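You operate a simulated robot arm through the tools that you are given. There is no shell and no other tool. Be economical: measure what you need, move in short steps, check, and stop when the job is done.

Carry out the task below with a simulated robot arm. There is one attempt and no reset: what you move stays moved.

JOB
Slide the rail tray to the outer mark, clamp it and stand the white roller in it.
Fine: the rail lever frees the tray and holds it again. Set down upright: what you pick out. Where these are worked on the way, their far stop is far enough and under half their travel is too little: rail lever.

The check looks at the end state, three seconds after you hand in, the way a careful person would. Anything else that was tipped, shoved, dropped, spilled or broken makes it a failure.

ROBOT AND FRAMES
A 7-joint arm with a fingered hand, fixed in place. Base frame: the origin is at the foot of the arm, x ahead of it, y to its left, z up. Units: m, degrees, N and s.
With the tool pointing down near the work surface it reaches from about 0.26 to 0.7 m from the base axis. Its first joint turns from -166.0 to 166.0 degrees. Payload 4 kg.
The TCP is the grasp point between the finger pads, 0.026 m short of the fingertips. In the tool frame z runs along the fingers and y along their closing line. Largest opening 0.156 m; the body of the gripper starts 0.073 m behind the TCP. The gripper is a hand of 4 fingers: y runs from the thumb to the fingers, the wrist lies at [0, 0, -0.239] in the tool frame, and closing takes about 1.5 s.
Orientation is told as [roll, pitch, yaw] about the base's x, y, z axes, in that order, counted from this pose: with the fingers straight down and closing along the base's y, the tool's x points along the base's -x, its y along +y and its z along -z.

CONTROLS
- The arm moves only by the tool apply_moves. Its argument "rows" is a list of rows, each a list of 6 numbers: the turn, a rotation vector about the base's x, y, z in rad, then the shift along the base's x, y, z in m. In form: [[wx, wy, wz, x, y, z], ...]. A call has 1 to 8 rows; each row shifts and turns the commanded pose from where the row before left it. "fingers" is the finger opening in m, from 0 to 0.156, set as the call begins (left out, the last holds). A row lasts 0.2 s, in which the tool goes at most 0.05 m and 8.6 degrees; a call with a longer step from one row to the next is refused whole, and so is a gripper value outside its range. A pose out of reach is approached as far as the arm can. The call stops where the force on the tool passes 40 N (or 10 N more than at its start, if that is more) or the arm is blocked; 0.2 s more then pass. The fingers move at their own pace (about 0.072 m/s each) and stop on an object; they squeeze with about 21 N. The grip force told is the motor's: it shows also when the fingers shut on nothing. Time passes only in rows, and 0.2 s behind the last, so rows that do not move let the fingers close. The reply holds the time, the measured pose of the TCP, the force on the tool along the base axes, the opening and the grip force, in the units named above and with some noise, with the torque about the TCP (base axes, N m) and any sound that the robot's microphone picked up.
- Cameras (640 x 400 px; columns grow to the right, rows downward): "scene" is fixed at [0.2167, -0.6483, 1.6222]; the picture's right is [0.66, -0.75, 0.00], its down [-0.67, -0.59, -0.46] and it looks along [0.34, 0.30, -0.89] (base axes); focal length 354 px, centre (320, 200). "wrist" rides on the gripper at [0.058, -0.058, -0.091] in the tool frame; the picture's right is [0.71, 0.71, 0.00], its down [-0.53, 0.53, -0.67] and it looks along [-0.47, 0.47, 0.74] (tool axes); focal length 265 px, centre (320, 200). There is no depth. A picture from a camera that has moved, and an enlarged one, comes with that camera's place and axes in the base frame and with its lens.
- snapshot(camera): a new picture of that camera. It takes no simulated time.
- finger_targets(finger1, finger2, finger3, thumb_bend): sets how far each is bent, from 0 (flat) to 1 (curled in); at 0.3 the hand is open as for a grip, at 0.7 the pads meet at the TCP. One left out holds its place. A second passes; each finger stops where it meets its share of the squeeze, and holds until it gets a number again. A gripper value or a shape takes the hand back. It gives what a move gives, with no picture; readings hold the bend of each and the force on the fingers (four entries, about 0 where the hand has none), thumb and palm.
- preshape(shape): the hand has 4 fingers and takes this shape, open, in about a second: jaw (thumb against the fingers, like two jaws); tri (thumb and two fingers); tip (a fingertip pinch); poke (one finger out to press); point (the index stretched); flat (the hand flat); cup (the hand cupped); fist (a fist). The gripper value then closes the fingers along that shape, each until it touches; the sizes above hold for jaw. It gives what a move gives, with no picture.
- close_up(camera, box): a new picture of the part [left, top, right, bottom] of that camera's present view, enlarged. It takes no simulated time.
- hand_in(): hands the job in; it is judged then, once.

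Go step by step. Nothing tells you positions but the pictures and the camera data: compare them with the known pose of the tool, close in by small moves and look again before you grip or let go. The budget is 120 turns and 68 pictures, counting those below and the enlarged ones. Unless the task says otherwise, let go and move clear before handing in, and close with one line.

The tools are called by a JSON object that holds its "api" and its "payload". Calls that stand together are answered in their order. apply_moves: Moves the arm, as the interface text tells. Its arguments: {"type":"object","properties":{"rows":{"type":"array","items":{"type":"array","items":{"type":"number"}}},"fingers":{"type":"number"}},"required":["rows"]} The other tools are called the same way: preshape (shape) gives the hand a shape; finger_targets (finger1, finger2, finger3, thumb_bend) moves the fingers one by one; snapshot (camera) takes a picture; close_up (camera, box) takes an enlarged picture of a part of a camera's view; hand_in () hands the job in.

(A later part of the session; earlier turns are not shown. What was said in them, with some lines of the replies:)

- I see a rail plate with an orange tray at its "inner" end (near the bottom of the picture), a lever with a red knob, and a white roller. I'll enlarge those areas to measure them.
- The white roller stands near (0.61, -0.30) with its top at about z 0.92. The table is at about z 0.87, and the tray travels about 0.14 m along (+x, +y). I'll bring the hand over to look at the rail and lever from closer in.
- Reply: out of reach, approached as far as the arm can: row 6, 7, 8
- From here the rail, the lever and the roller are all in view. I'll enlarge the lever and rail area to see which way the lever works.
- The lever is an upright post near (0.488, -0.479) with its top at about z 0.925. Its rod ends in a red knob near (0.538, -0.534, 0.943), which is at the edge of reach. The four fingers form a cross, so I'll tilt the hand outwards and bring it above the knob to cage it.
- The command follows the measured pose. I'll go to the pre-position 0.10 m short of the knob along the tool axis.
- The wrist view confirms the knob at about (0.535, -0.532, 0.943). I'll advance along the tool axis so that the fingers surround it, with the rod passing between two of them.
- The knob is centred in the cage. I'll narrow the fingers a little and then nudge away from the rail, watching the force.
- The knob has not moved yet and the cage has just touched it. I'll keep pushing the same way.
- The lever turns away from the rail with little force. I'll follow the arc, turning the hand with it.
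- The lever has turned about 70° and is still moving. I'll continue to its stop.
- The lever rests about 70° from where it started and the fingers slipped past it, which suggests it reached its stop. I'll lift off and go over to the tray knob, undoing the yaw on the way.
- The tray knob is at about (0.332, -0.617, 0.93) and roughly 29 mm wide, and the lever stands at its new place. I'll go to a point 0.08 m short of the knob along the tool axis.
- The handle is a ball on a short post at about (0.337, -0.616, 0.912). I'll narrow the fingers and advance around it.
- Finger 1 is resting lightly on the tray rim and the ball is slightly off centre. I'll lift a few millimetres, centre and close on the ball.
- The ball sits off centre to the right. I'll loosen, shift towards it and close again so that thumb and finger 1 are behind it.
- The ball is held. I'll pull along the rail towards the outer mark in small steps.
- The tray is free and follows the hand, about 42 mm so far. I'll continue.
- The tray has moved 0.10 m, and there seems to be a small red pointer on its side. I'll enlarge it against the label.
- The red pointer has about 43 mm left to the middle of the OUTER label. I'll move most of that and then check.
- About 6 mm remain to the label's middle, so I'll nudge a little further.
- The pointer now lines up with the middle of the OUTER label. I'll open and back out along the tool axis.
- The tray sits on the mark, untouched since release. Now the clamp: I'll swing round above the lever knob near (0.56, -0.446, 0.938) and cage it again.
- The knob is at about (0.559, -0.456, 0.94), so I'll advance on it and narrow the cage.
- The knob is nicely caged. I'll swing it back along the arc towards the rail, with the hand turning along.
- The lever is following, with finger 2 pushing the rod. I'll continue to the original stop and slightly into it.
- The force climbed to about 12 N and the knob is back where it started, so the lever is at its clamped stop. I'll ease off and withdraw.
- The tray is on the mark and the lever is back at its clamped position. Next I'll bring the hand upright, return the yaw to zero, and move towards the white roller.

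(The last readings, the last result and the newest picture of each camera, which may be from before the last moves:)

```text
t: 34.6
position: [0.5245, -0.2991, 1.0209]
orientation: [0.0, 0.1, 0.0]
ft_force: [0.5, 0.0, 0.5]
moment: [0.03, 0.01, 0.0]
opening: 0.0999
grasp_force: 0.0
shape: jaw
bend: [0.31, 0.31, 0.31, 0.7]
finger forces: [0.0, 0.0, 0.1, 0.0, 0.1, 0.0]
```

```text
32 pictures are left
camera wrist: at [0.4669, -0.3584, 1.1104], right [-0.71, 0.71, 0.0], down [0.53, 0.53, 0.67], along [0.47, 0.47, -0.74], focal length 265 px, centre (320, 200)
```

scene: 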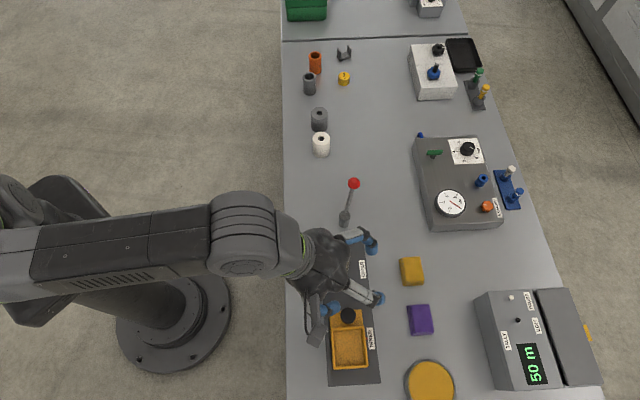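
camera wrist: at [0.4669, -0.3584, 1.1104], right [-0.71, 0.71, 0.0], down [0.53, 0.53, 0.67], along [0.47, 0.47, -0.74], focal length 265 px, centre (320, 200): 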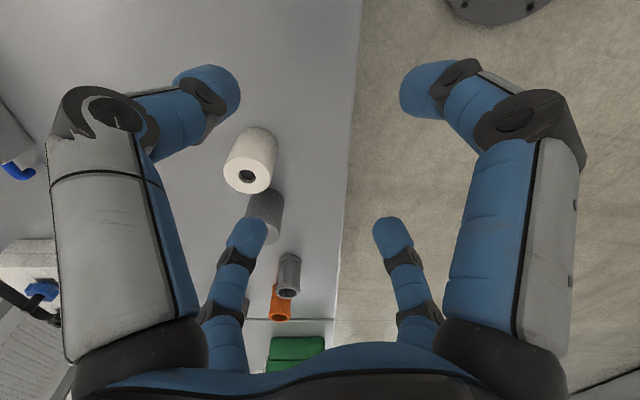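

The hand is upright again, and the roller top is at about (0.607, -0.307, 0.928) with a width of about 45 mm. I'll move over it and look before going down.

{"api": "apply_moves", "payload": {"rows": [[0, 0, 0, 0.028, -0.003, -0.008], [0, 0, 0, 0.028, -0.003, -0.01], [0, 0, 0, 0.0265, -0.002, -0.018], [0, 0, 0, 0, 0, 0]]}}

{"api": "snapshot", "payload": {"camera": "wrist"}}

```text
t: 35.6
position: [0.6055, -0.3067, 0.9854]
orientation: [0.0, 0.0, 0.0]
ft_force: [-0.7, 0.0, 0.5]
moment: [0.05, -0.02, -0.04]
opening: 0.0997
grasp_force: 0.0
shape: jaw
bend: [0.31, 0.31, 0.31, 0.7]
finger forces: [0.0, 0.0, 0.1, 0.0, 0.0, 0.1]
```

```text
31 pictures are left
camera wrist: at [0.547, -0.366, 1.0751], right [-0.71, 0.71, 0.0], down [0.53, 0.53, 0.67], along [0.47, 0.47, -0.74], focal length 265 px, centre (320, 200)
```

wrist: 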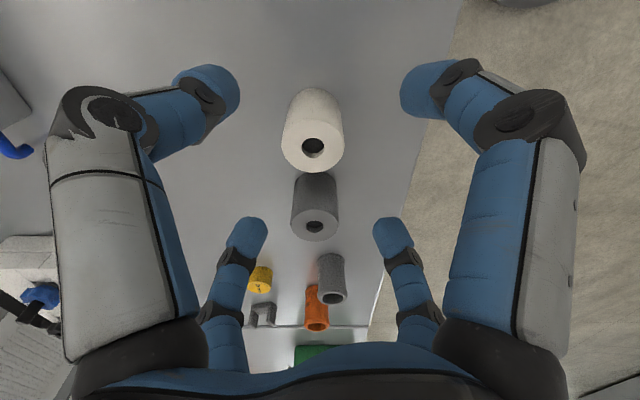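

The roller is almost centred and needs only a small shift. I'll go down around it.

{"api": "apply_moves", "payload": {"rows": [[0, 0, 0, 0.005, -0.001, -0.01], [0, 0, 0, 0, 0, -0.018], [0, 0, 0, 0, 0, -0.018], [0, 0, 0, 0, 0, -0.017], [0, 0, 0, 0, 0, 0]]}}

{"api": "snapshot", "payload": {"camera": "wrist"}}

```text
t: 36.8
position: [0.6191, -0.311, 0.9242]
orientation: [0.0, 0.1, 0.1]
ft_force: [-0.2, 0.7, 0.0]
moment: [0.0, -0.01, 0.0]
opening: 0.0998
grasp_force: 0.1
shape: jaw
bend: [0.31, 0.31, 0.31, 0.7]
finger forces: [0.1, 0.0, 0.0, 0.0, 0.1, 0.1]
out of reach, approached as far as the arm can: row 1, 3, 4
```

```text
30 pictures are left
camera wrist: at [0.5599, -0.3706, 1.0141], right [-0.71, 0.71, 0.0], down [0.53, 0.53, 0.67], along [0.47, 0.47, -0.74], focal length 265 px, centre (320, 200)
```

wrist: 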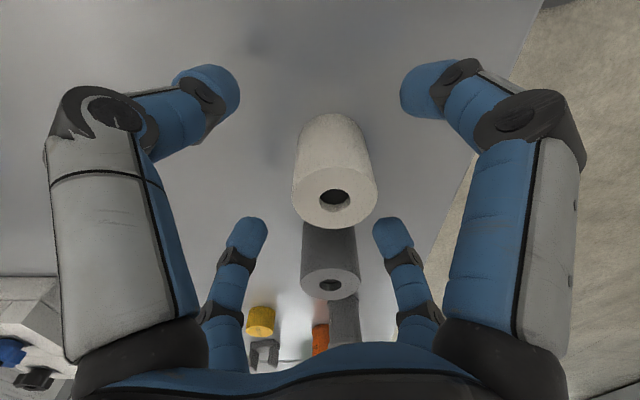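

The hand ended about 1 cm too far in x. I'll shift back to centre on the roller.

{"api": "apply_moves", "payload": {"rows": [[0, 0, 0, -0.005, -0.0005, 0], [0, 0, 0, -0.0055, -0.0005, 0], [0, 0, 0, 0, 0, 0]]}}

{"api": "snapshot", "payload": {"camera": "wrist"}}

```text
t: 37.6
position: [0.6146, -0.317, 0.9257]
orientation: [0.0, 0.0, 0.0]
ft_force: [0.3, -0.9, 0.7]
moment: [-0.02, -0.03, -0.01]
opening: 0.0999
grasp_force: 0.0
shape: jaw
bend: [0.31, 0.31, 0.31, 0.7]
finger forces: [0.0, 0.0, 0.1, 0.0, 0.1, 0.0]
out of reach, approached as far as the arm can: row 1, 2
```

```text
29 pictures are left
camera wrist: at [0.5567, -0.3756, 1.0162], right [-0.71, 0.71, 0.0], down [0.53, 0.53, 0.67], along [0.47, 0.47, -0.74], focal length 265 px, centre (320, 200)
```

wrist: 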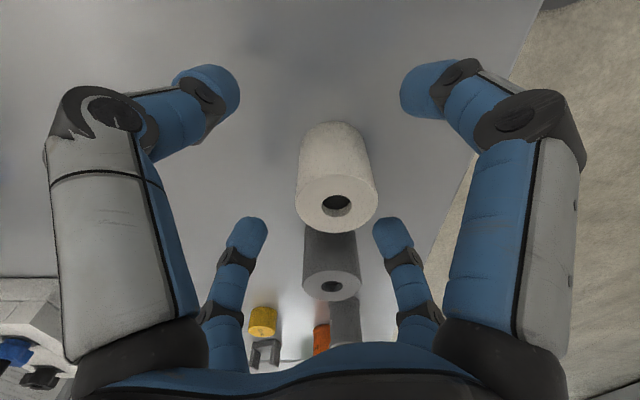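

The arm is at the edge of its reach here. I'll try a small corrective shift inwards.

{"api": "apply_moves", "payload": {"rows": [[0, 0, 0, -0.004, 0.003, -0.002], [0, 0, 0, -0.003, 0.002, -0.002], [0, 0, 0, 0, 0, 0]]}}

```text
t: 38.4
position: [0.6157, -0.3161, 0.9255]
orientation: [-0.1, 0.2, -0.1]
ft_force: [0.5, 0.2, 0.0]
moment: [0.02, 0.0, 0.02]
opening: 0.0999
grasp_force: 0.3
shape: jaw
bend: [0.31, 0.31, 0.31, 0.7]
finger forces: [0.0, 0.0, 0.0, 0.1, 0.1, 0.0]
out of reach, approached as far as the arm can: row 1, 2
```

That did not help: something limits the arm in this posture. I'll rise, tilt the hand slightly outwards (8°) so the wrist comes in, and centre again.

{"api": "apply_moves", "payload": {"rows": [[0, 0, 0, -0.003, 0.002, 0.02], [0, 0, 0, -0.004, 0.003, 0.02], [0, 0, 0, 0, 0, 0.01], [-0.0635, -0.1245, 0, 0, 0, 0], [0, 0, 0, 0, 0, 0]]}}

{"api": "snapshot", "payload": {"camera": "wrist"}}

```text
t: 39.6
position: [0.6087, -0.3102, 0.975]
orientation: [-3.7, -7.2, 0.2]
ft_force: [0.0, 0.2, -0.3]
moment: [0.0, 0.0, 0.02]
opening: 0.0997
grasp_force: 0.1
shape: jaw
bend: [0.31, 0.31, 0.31, 0.7]
finger forces: [0.1, 0.0, 0.1, 0.0, 0.0, 0.0]
```

```text
28 pictures are left
camera wrist: at [0.5383, -0.3631, 1.0611], right [-0.7, 0.7, -0.13], down [0.44, 0.57, 0.69], along [0.56, 0.42, -0.71], focal length 265 px, centre (320, 200)
```

wrist: 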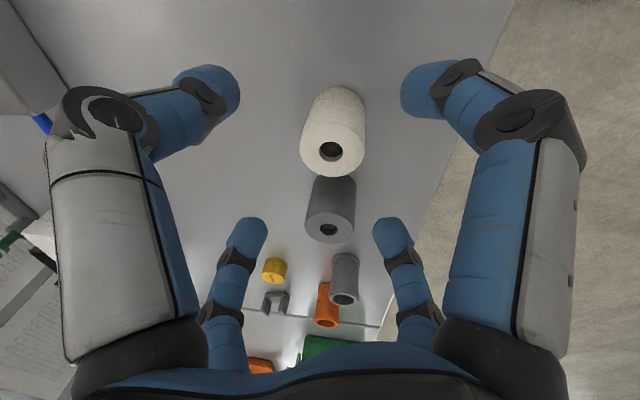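

With the slight tilt the arm is in reach, and the roller centre is at (0.608, -0.310). I'll go straight down.

{"api": "apply_moves", "payload": {"rows": [[0, 0, 0, 0, 0, -0.018], [0, 0, 0, 0, 0, -0.018], [0, 0, 0, 0, 0, -0.016], [0, 0, 0, 0, 0, 0]]}}

{"api": "snapshot", "payload": {"camera": "wrist"}}

```text
t: 40.6
position: [0.6082, -0.3095, 0.9208]
orientation: [-3.7, -7.1, 0.2]
ft_force: [-0.1, 0.4, -0.2]
moment: [-0.03, 0.03, -0.02]
opening: 0.0996
grasp_force: 0.0
shape: jaw
bend: [0.31, 0.31, 0.31, 0.7]
finger forces: [0.1, 0.0, 0.1, 0.0, 0.1, 0.0]
```

```text
27 pictures are left
camera wrist: at [0.539, -0.3633, 1.0068], right [-0.7, 0.7, -0.13], down [0.44, 0.57, 0.69], along [0.56, 0.43, -0.71], focal length 265 px, centre (320, 200)
```

wrist: 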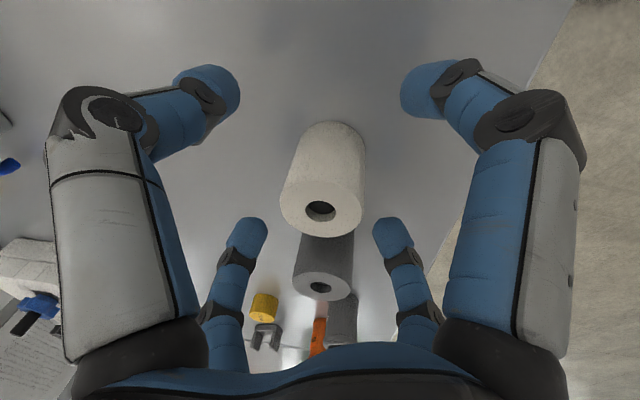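

The roller is centred between the four fingers, so I'll close on it.

{"api": "apply_moves", "payload": {"rows": [[0, 0, 0, 0, 0, 0], [0, 0, 0, 0, 0, 0], [0, 0, 0, 0, 0, 0], [0, 0, 0, 0, 0, 0], [0, 0, 0, 0, 0, 0], [0, 0, 0, 0, 0, 0]], "fingers": 0.025}}

{"api": "snapshot", "payload": {"camera": "wrist"}}

```text
t: 42.0
position: [0.6092, -0.3103, 0.9208]
orientation: [-3.8, -7.1, 0.2]
ft_force: [-0.6, -0.5, 0.8]
moment: [0.05, 0.0, 0.01]
opening: 0.033
grasp_force: 20.8
shape: jaw
bend: [0.77, 0.51, 0.51, 0.7]
finger forces: [17.5, 20.9, 20.6, 0.0, 18.0, 0.0]
```

```text
26 pictures are left
camera wrist: at [0.5391, -0.3632, 1.0068], right [-0.7, 0.7, -0.13], down [0.44, 0.57, 0.69], along [0.56, 0.43, -0.71], focal length 265 px, centre (320, 200)
```

wrist: 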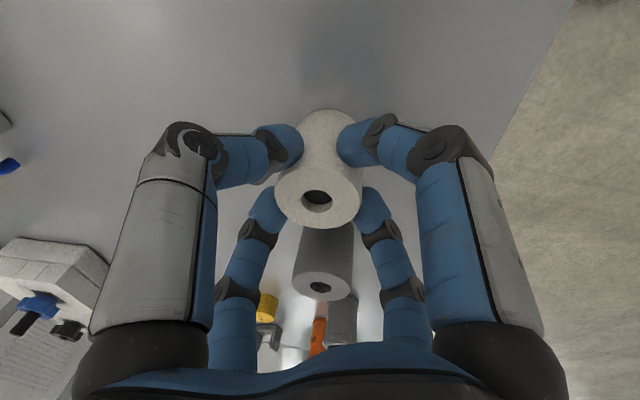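

All four digits hold the roller at about 20 N. I'll lift it and move slightly inwards, then check how it hangs.

{"api": "apply_moves", "payload": {"rows": [[0, 0, 0, 0, 0, 0.015], [0, 0, 0, 0, 0, 0.025], [0, 0, 0, -0.01, -0.005, 0.03], [0, 0, 0, -0.02, -0.02, 0.03], [0, 0, 0, 0, 0, 0]]}}

{"api": "close_up", "payload": {"camera": "scene", "box": [270, 90, 410, 210]}}

{"api": "snapshot", "payload": {"camera": "wrist"}}

```text
t: 43.2
position: [0.5787, -0.3369, 1.0263]
orientation: [-3.7, -7.1, 0.2]
ft_force: [-0.4, 0.5, -1.0]
moment: [-0.04, -0.02, 0.0]
opening: 0.0329
grasp_force: 20.8
shape: jaw
bend: [0.77, 0.51, 0.51, 0.7]
finger forces: [17.5, 20.4, 20.4, 0.0, 18.0, 0.0]
```

```text
3.33 times, centred on (340, 150) of scene
camera zoom: at [0.2167, -0.6483, 1.6222], right [0.66, -0.75, 0.0], down [-0.67, -0.59, -0.46], along [0.34, 0.3, -0.89], focal length 1180 px, centre (253, 367)
```

zoom: 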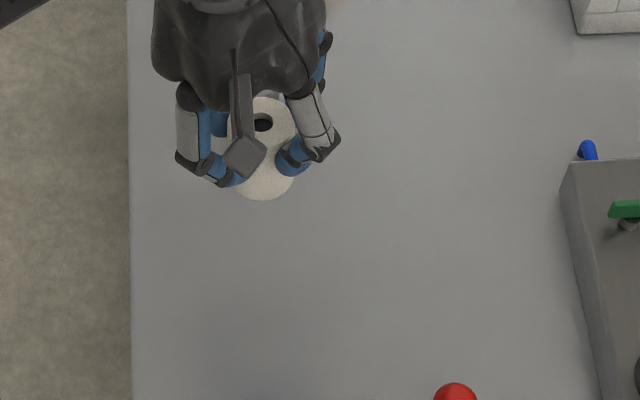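

```text
24 pictures are left
camera wrist: at [0.5085, -0.39, 1.1111], right [-0.7, 0.7, -0.13], down [0.44, 0.57, 0.69], along [0.56, 0.43, -0.71], focal length 265 px, centre (320, 200)
```

wrist: 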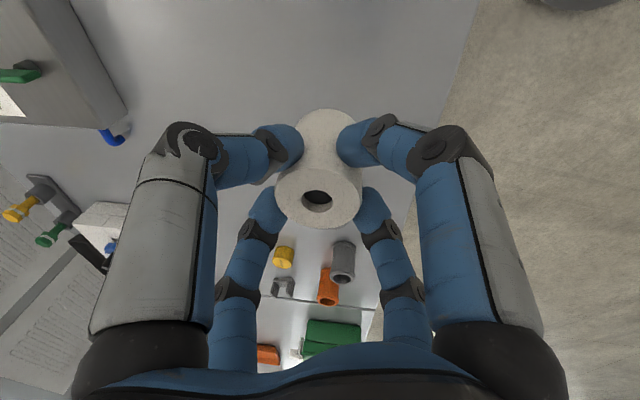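

The roller is held firmly and upright. I'll carry it at height around the base side of the lever to above the tray.

{"api": "apply_moves", "payload": {"rows": [[0, 0, 0, -0.025, -0.02, 0], [0, 0, 0, -0.032, -0.026, 0], [0, 0, 0, -0.032, -0.027, 0], [0, 0, 0, -0.03, -0.03, 0], [0, 0, 0, -0.03, -0.03, 0], [0, 0, 0, -0.03, -0.03, 0], [0, 0, 0, -0.005, -0.025, -0.01], [0, 0, 0, 0, 0, 0]]}}

{"api": "snapshot", "payload": {"camera": "wrist"}}

{"api": "close_up", "payload": {"camera": "scene", "box": [310, 200, 430, 320]}}

```text
t: 45.0
position: [0.3955, -0.5244, 1.0138]
orientation: [-3.8, -7.2, 0.1]
ft_force: [-0.5, 0.3, -1.5]
moment: [0.0, -0.01, 0.02]
opening: 0.033
grasp_force: 20.5
shape: jaw
bend: [0.77, 0.51, 0.51, 0.7]
finger forces: [17.5, 20.3, 20.5, 0.1, 17.9, 0.0]
```

```text
23 pictures are left
camera wrist: at [0.3246, -0.5783, 1.0991], right [-0.7, 0.7, -0.13], down [0.44, 0.57, 0.69], along [0.56, 0.43, -0.71], focal length 265 px, centre (320, 200)
```

wrist: 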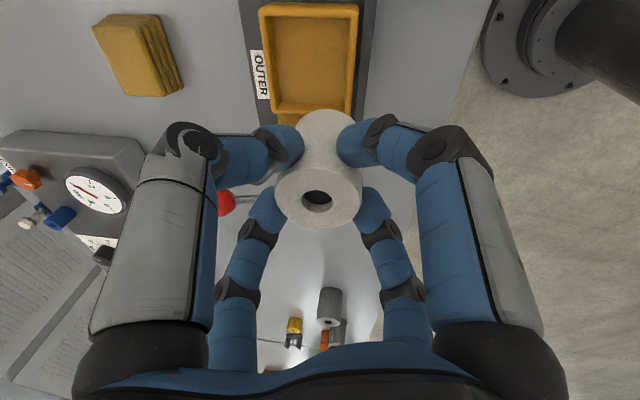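

```text
3.33 times, centred on (370, 260) of scene
camera zoom: at [0.2167, -0.6483, 1.6222], right [0.66, -0.75, 0.0], down [-0.67, -0.59, -0.46], along [0.34, 0.3, -0.89], focal length 1180 px, centre (153, 0)
```

zoom: 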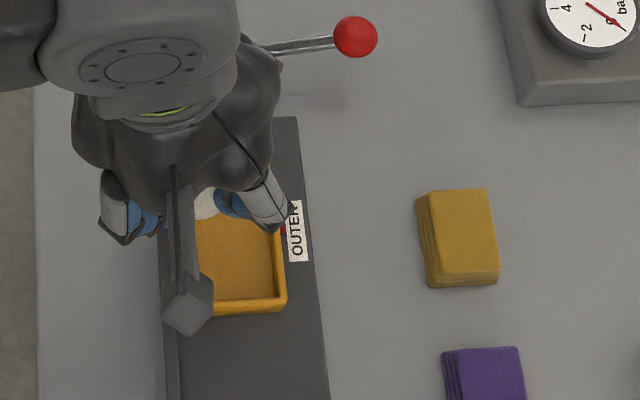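

The tray interior's centre comes out at (0.394, -0.557) from both cameras. I'll move above it and lower partway to check the alignment.

{"api": "apply_moves", "payload": {"rows": [[0, 0, 0, -0.001, -0.016, -0.005], [0, 0, 0, -0.0005, -0.0165, -0.015], [0, 0, 0, 0, 0, -0.018], [0, 0, 0, 0, 0, 0]]}}

{"api": "snapshot", "payload": {"camera": "wrist"}}

{"api": "close_up", "payload": {"camera": "scene", "box": [320, 220, 400, 300]}}

```text
t: 46.0
position: [0.3938, -0.5561, 0.9745]
orientation: [-3.8, -7.1, 0.2]
ft_force: [-1.0, -0.9, -0.6]
moment: [-0.01, -0.01, -0.03]
opening: 0.0332
grasp_force: 20.4
shape: jaw
bend: [0.77, 0.51, 0.51, 0.7]
finger forces: [17.4, 20.2, 20.4, 0.0, 17.8, 0.0]
```

```text
21 pictures are left
camera wrist: at [0.3242, -0.6103, 1.0604], right [-0.7, 0.7, -0.13], down [0.44, 0.57, 0.69], along [0.56, 0.43, -0.71], focal length 265 px, centre (320, 200)
```

wrist: 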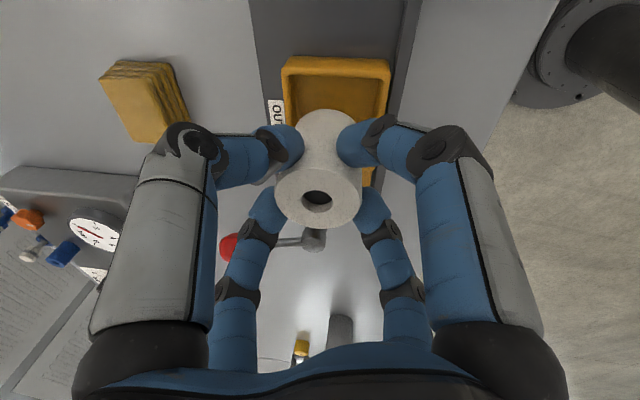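

```text
5.00 times, centred on (360, 260) of scene
camera zoom: at [0.2167, -0.6483, 1.6222], right [0.66, -0.75, 0.0], down [-0.67, -0.59, -0.46], along [0.34, 0.3, -0.89], focal length 1770 px, centre (120, -100)
```

zoom: 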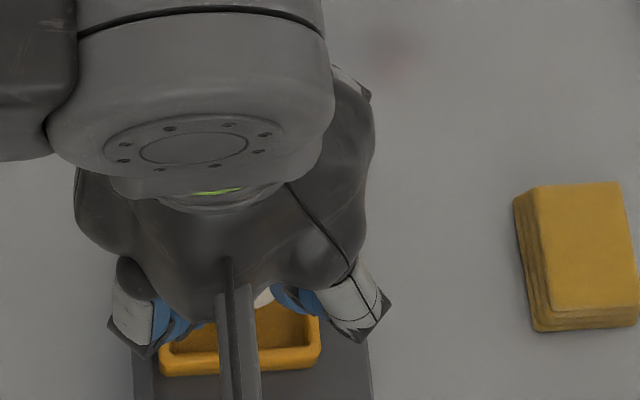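

The roller lines up with the box across and along within a couple of millimetres. I'll lower slowly.

{"api": "apply_moves", "payload": {"rows": [[0, 0, 0, -0.0005, -0.0005, -0.012], [0, 0, 0, -0.0005, -0.0005, -0.011], [0, 0, 0, 0, 0, -0.008], [0, 0, 0, 0, 0, 0]]}}

{"api": "snapshot", "payload": {"camera": "wrist"}}

```text
t: 47.0
position: [0.3924, -0.5574, 0.9441]
orientation: [-3.7, -7.2, 0.2]
ft_force: [-0.4, 0.2, 2.6]
moment: [0.03, -0.01, -0.01]
opening: 0.0332
grasp_force: 21.8
shape: jaw
bend: [0.77, 0.51, 0.51, 0.7]
finger forces: [17.9, 20.8, 20.7, 0.1, 18.3, 0.0]
```

```text
19 pictures are left
camera wrist: at [0.3226, -0.6108, 1.0303], right [-0.7, 0.7, -0.13], down [0.44, 0.57, 0.69], along [0.56, 0.43, -0.71], focal length 265 px, centre (320, 200)
```

wrist: 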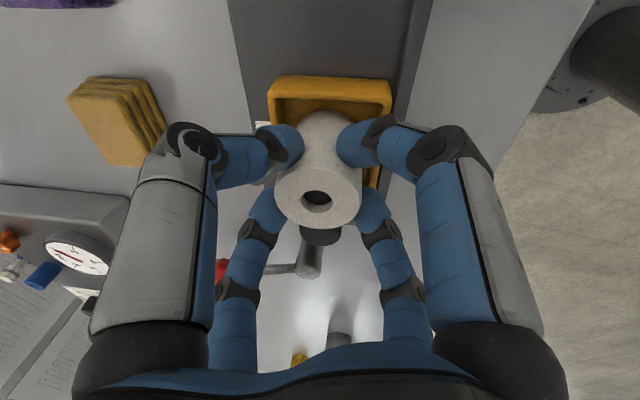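

A light contact of about 2.6 N appeared. I'll look closely to see what is touching.

{"api": "close_up", "payload": {"camera": "wrist", "box": [220, 60, 420, 260]}}

{"api": "close_up", "payload": {"camera": "scene", "box": [330, 240, 390, 300]}}

```text
2.00 times, centred on (320, 160) of wrist
camera zoom: at [0.3226, -0.6108, 1.0303], right [-0.7, 0.7, -0.13], down [0.44, 0.57, 0.69], along [0.56, 0.43, -0.71], focal length 531 px, centre (320, 280)
```

zoom: 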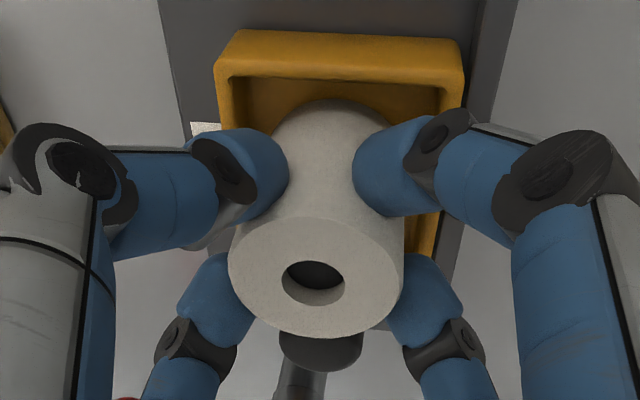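

```text
6.67 times, centred on (360, 270) of scene
camera zoom: at [0.2167, -0.6483, 1.6222], right [0.66, -0.75, 0.0], down [-0.67, -0.59, -0.46], along [0.34, 0.3, -0.89], focal length 2360 px, centre (53, -267)
```

zoom: 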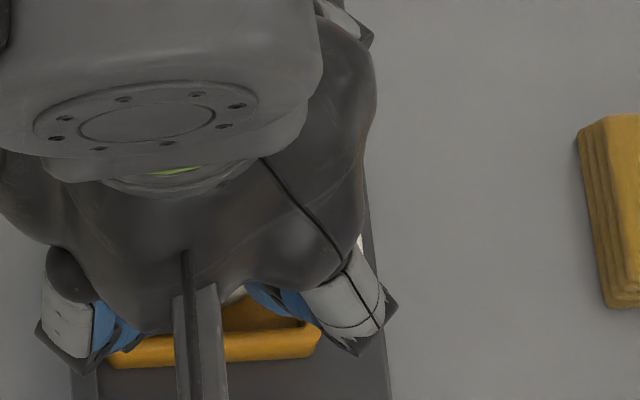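

The roller is inside the box walls. I'll lower in small steps to confirm floor contact.

{"api": "apply_moves", "payload": {"rows": [[0, 0, 0, 0, 0, -0.001], [0, 0, 0, 0, 0, -0.001], [0, 0, 0, 0, 0, 0]]}}

```text
t: 47.8
position: [0.3925, -0.5573, 0.9431]
orientation: [-3.9, -7.2, 0.2]
ft_force: [0.4, -1.2, 10.1]
moment: [0.08, 0.0, 0.0]
opening: 0.0333
grasp_force: 21.0
shape: jaw
bend: [0.77, 0.51, 0.51, 0.7]
finger forces: [19.1, 22.3, 21.7, 0.0, 20.8, 0.0]
```

The force rose sharply to 10 N with almost no moment, so the roller stands squarely on the tray floor. I'll relieve the pressure and open gently.

{"api": "apply_moves", "payload": {"rows": [[0, 0, 0, 0, 0, 0.001], [0, 0, 0, 0, 0, 0]]}}

{"api": "apply_moves", "payload": {"rows": [[0, 0, 0, 0, 0, 0], [0, 0, 0, 0, 0, 0], [0, 0, 0, 0, 0, 0]], "fingers": 0.062}}

{"api": "snapshot", "payload": {"camera": "wrist"}}

```text
t: 48.4
position: [0.392, -0.5563, 0.9434]
orientation: [-3.6, -7.3, 0.2]
ft_force: [1.3, -1.6, 8.7]
moment: [0.02, -0.02, -0.03]
opening: 0.0333
grasp_force: 20.5
shape: jaw
bend: [0.77, 0.51, 0.51, 0.7]
finger forces: [18.8, 21.9, 22.0, 0.0, 20.8, 0.0]
```

```text
t: 49.2
position: [0.3926, -0.5568, 0.9432]
orientation: [-3.6, -7.0, 0.2]
ft_force: [0.5, 0.0, -0.8]
moment: [-0.01, 0.0, 0.0]
opening: 0.0616
grasp_force: 0.1
shape: jaw
bend: [0.42, 0.42, 0.42, 0.7]
finger forces: [0.1, 0.0, 0.0, 0.0, 0.0, 0.1]
```

```text
16 pictures are left
camera wrist: at [0.3225, -0.6105, 1.029], right [-0.7, 0.7, -0.13], down [0.44, 0.57, 0.69], along [0.56, 0.43, -0.71], focal length 265 px, centre (320, 200)
```

wrist: 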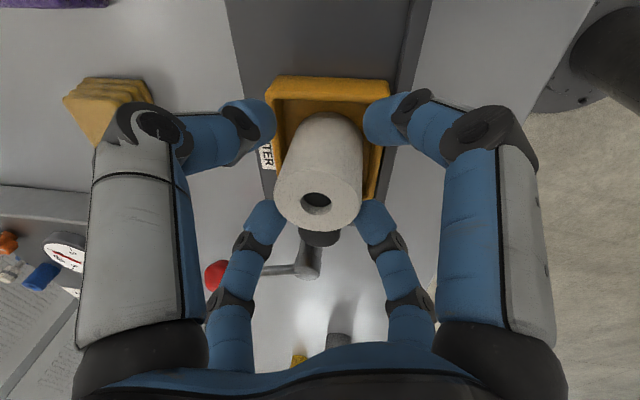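

The roller stands free in the tray. I'll open a bit more and rise along the tool axis.

{"api": "apply_moves", "payload": {"rows": [[0, 0, 0, 0, 0, 0.004], [0, 0, 0, -0.001, 0.0005, 0.012], [0, 0, 0, -0.003, 0.002, 0.025], [0, 0, 0, -0.004, 0.002, 0.035], [0, 0, 0, -0.02, 0.03, 0.03], [0, 0, 0, -0.02, 0.04, 0.02], [0, 0, 0, -0.02, 0.04, 0.02], [0, 0, 0, -0.02, 0.04, 0.02]], "fingers": 0.08}}

{"api": "close_up", "payload": {"camera": "scene", "box": [310, 190, 410, 300]}}

{"api": "snapshot", "payload": {"camera": "scene"}}

```text
t: 51.0
position: [0.3027, -0.4035, 1.1125]
orientation: [-3.6, -7.0, 0.1]
ft_force: [-0.2, -0.1, 0.1]
moment: [0.01, 0.05, 0.0]
opening: 0.0794
grasp_force: 0.0
shape: jaw
bend: [0.36, 0.36, 0.36, 0.7]
finger forces: [0.0, 0.1, 0.1, 0.1, 0.1, 0.0]
```

```text
3.64 times, centred on (360, 245) of scene
camera zoom: at [0.2167, -0.6483, 1.6222], right [0.66, -0.75, 0.0], down [-0.67, -0.59, -0.46], along [0.34, 0.3, -0.89], focal length 1288 px, centre (174, 36)
```

zoom: 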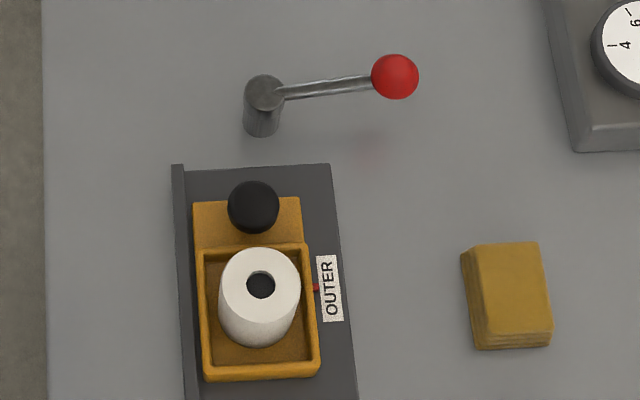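

```text
14 pictures are left
```

scene: 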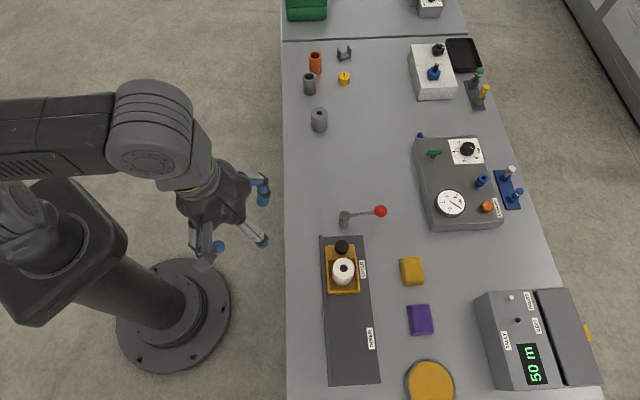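

The roller stands upright in the tray, the pointer is on the OUTER mark, the lever is at its original clamped stop, and nothing else has moved. I'm handing in.

{"api": "hand_in", "payload": {}}

```text
The job is handed in.
```

I slid the tray to the OUTER mark, swung the lever back to its clamped stop and stood the white roller upright in the tray; the job is handed in, but no verdict has come back.
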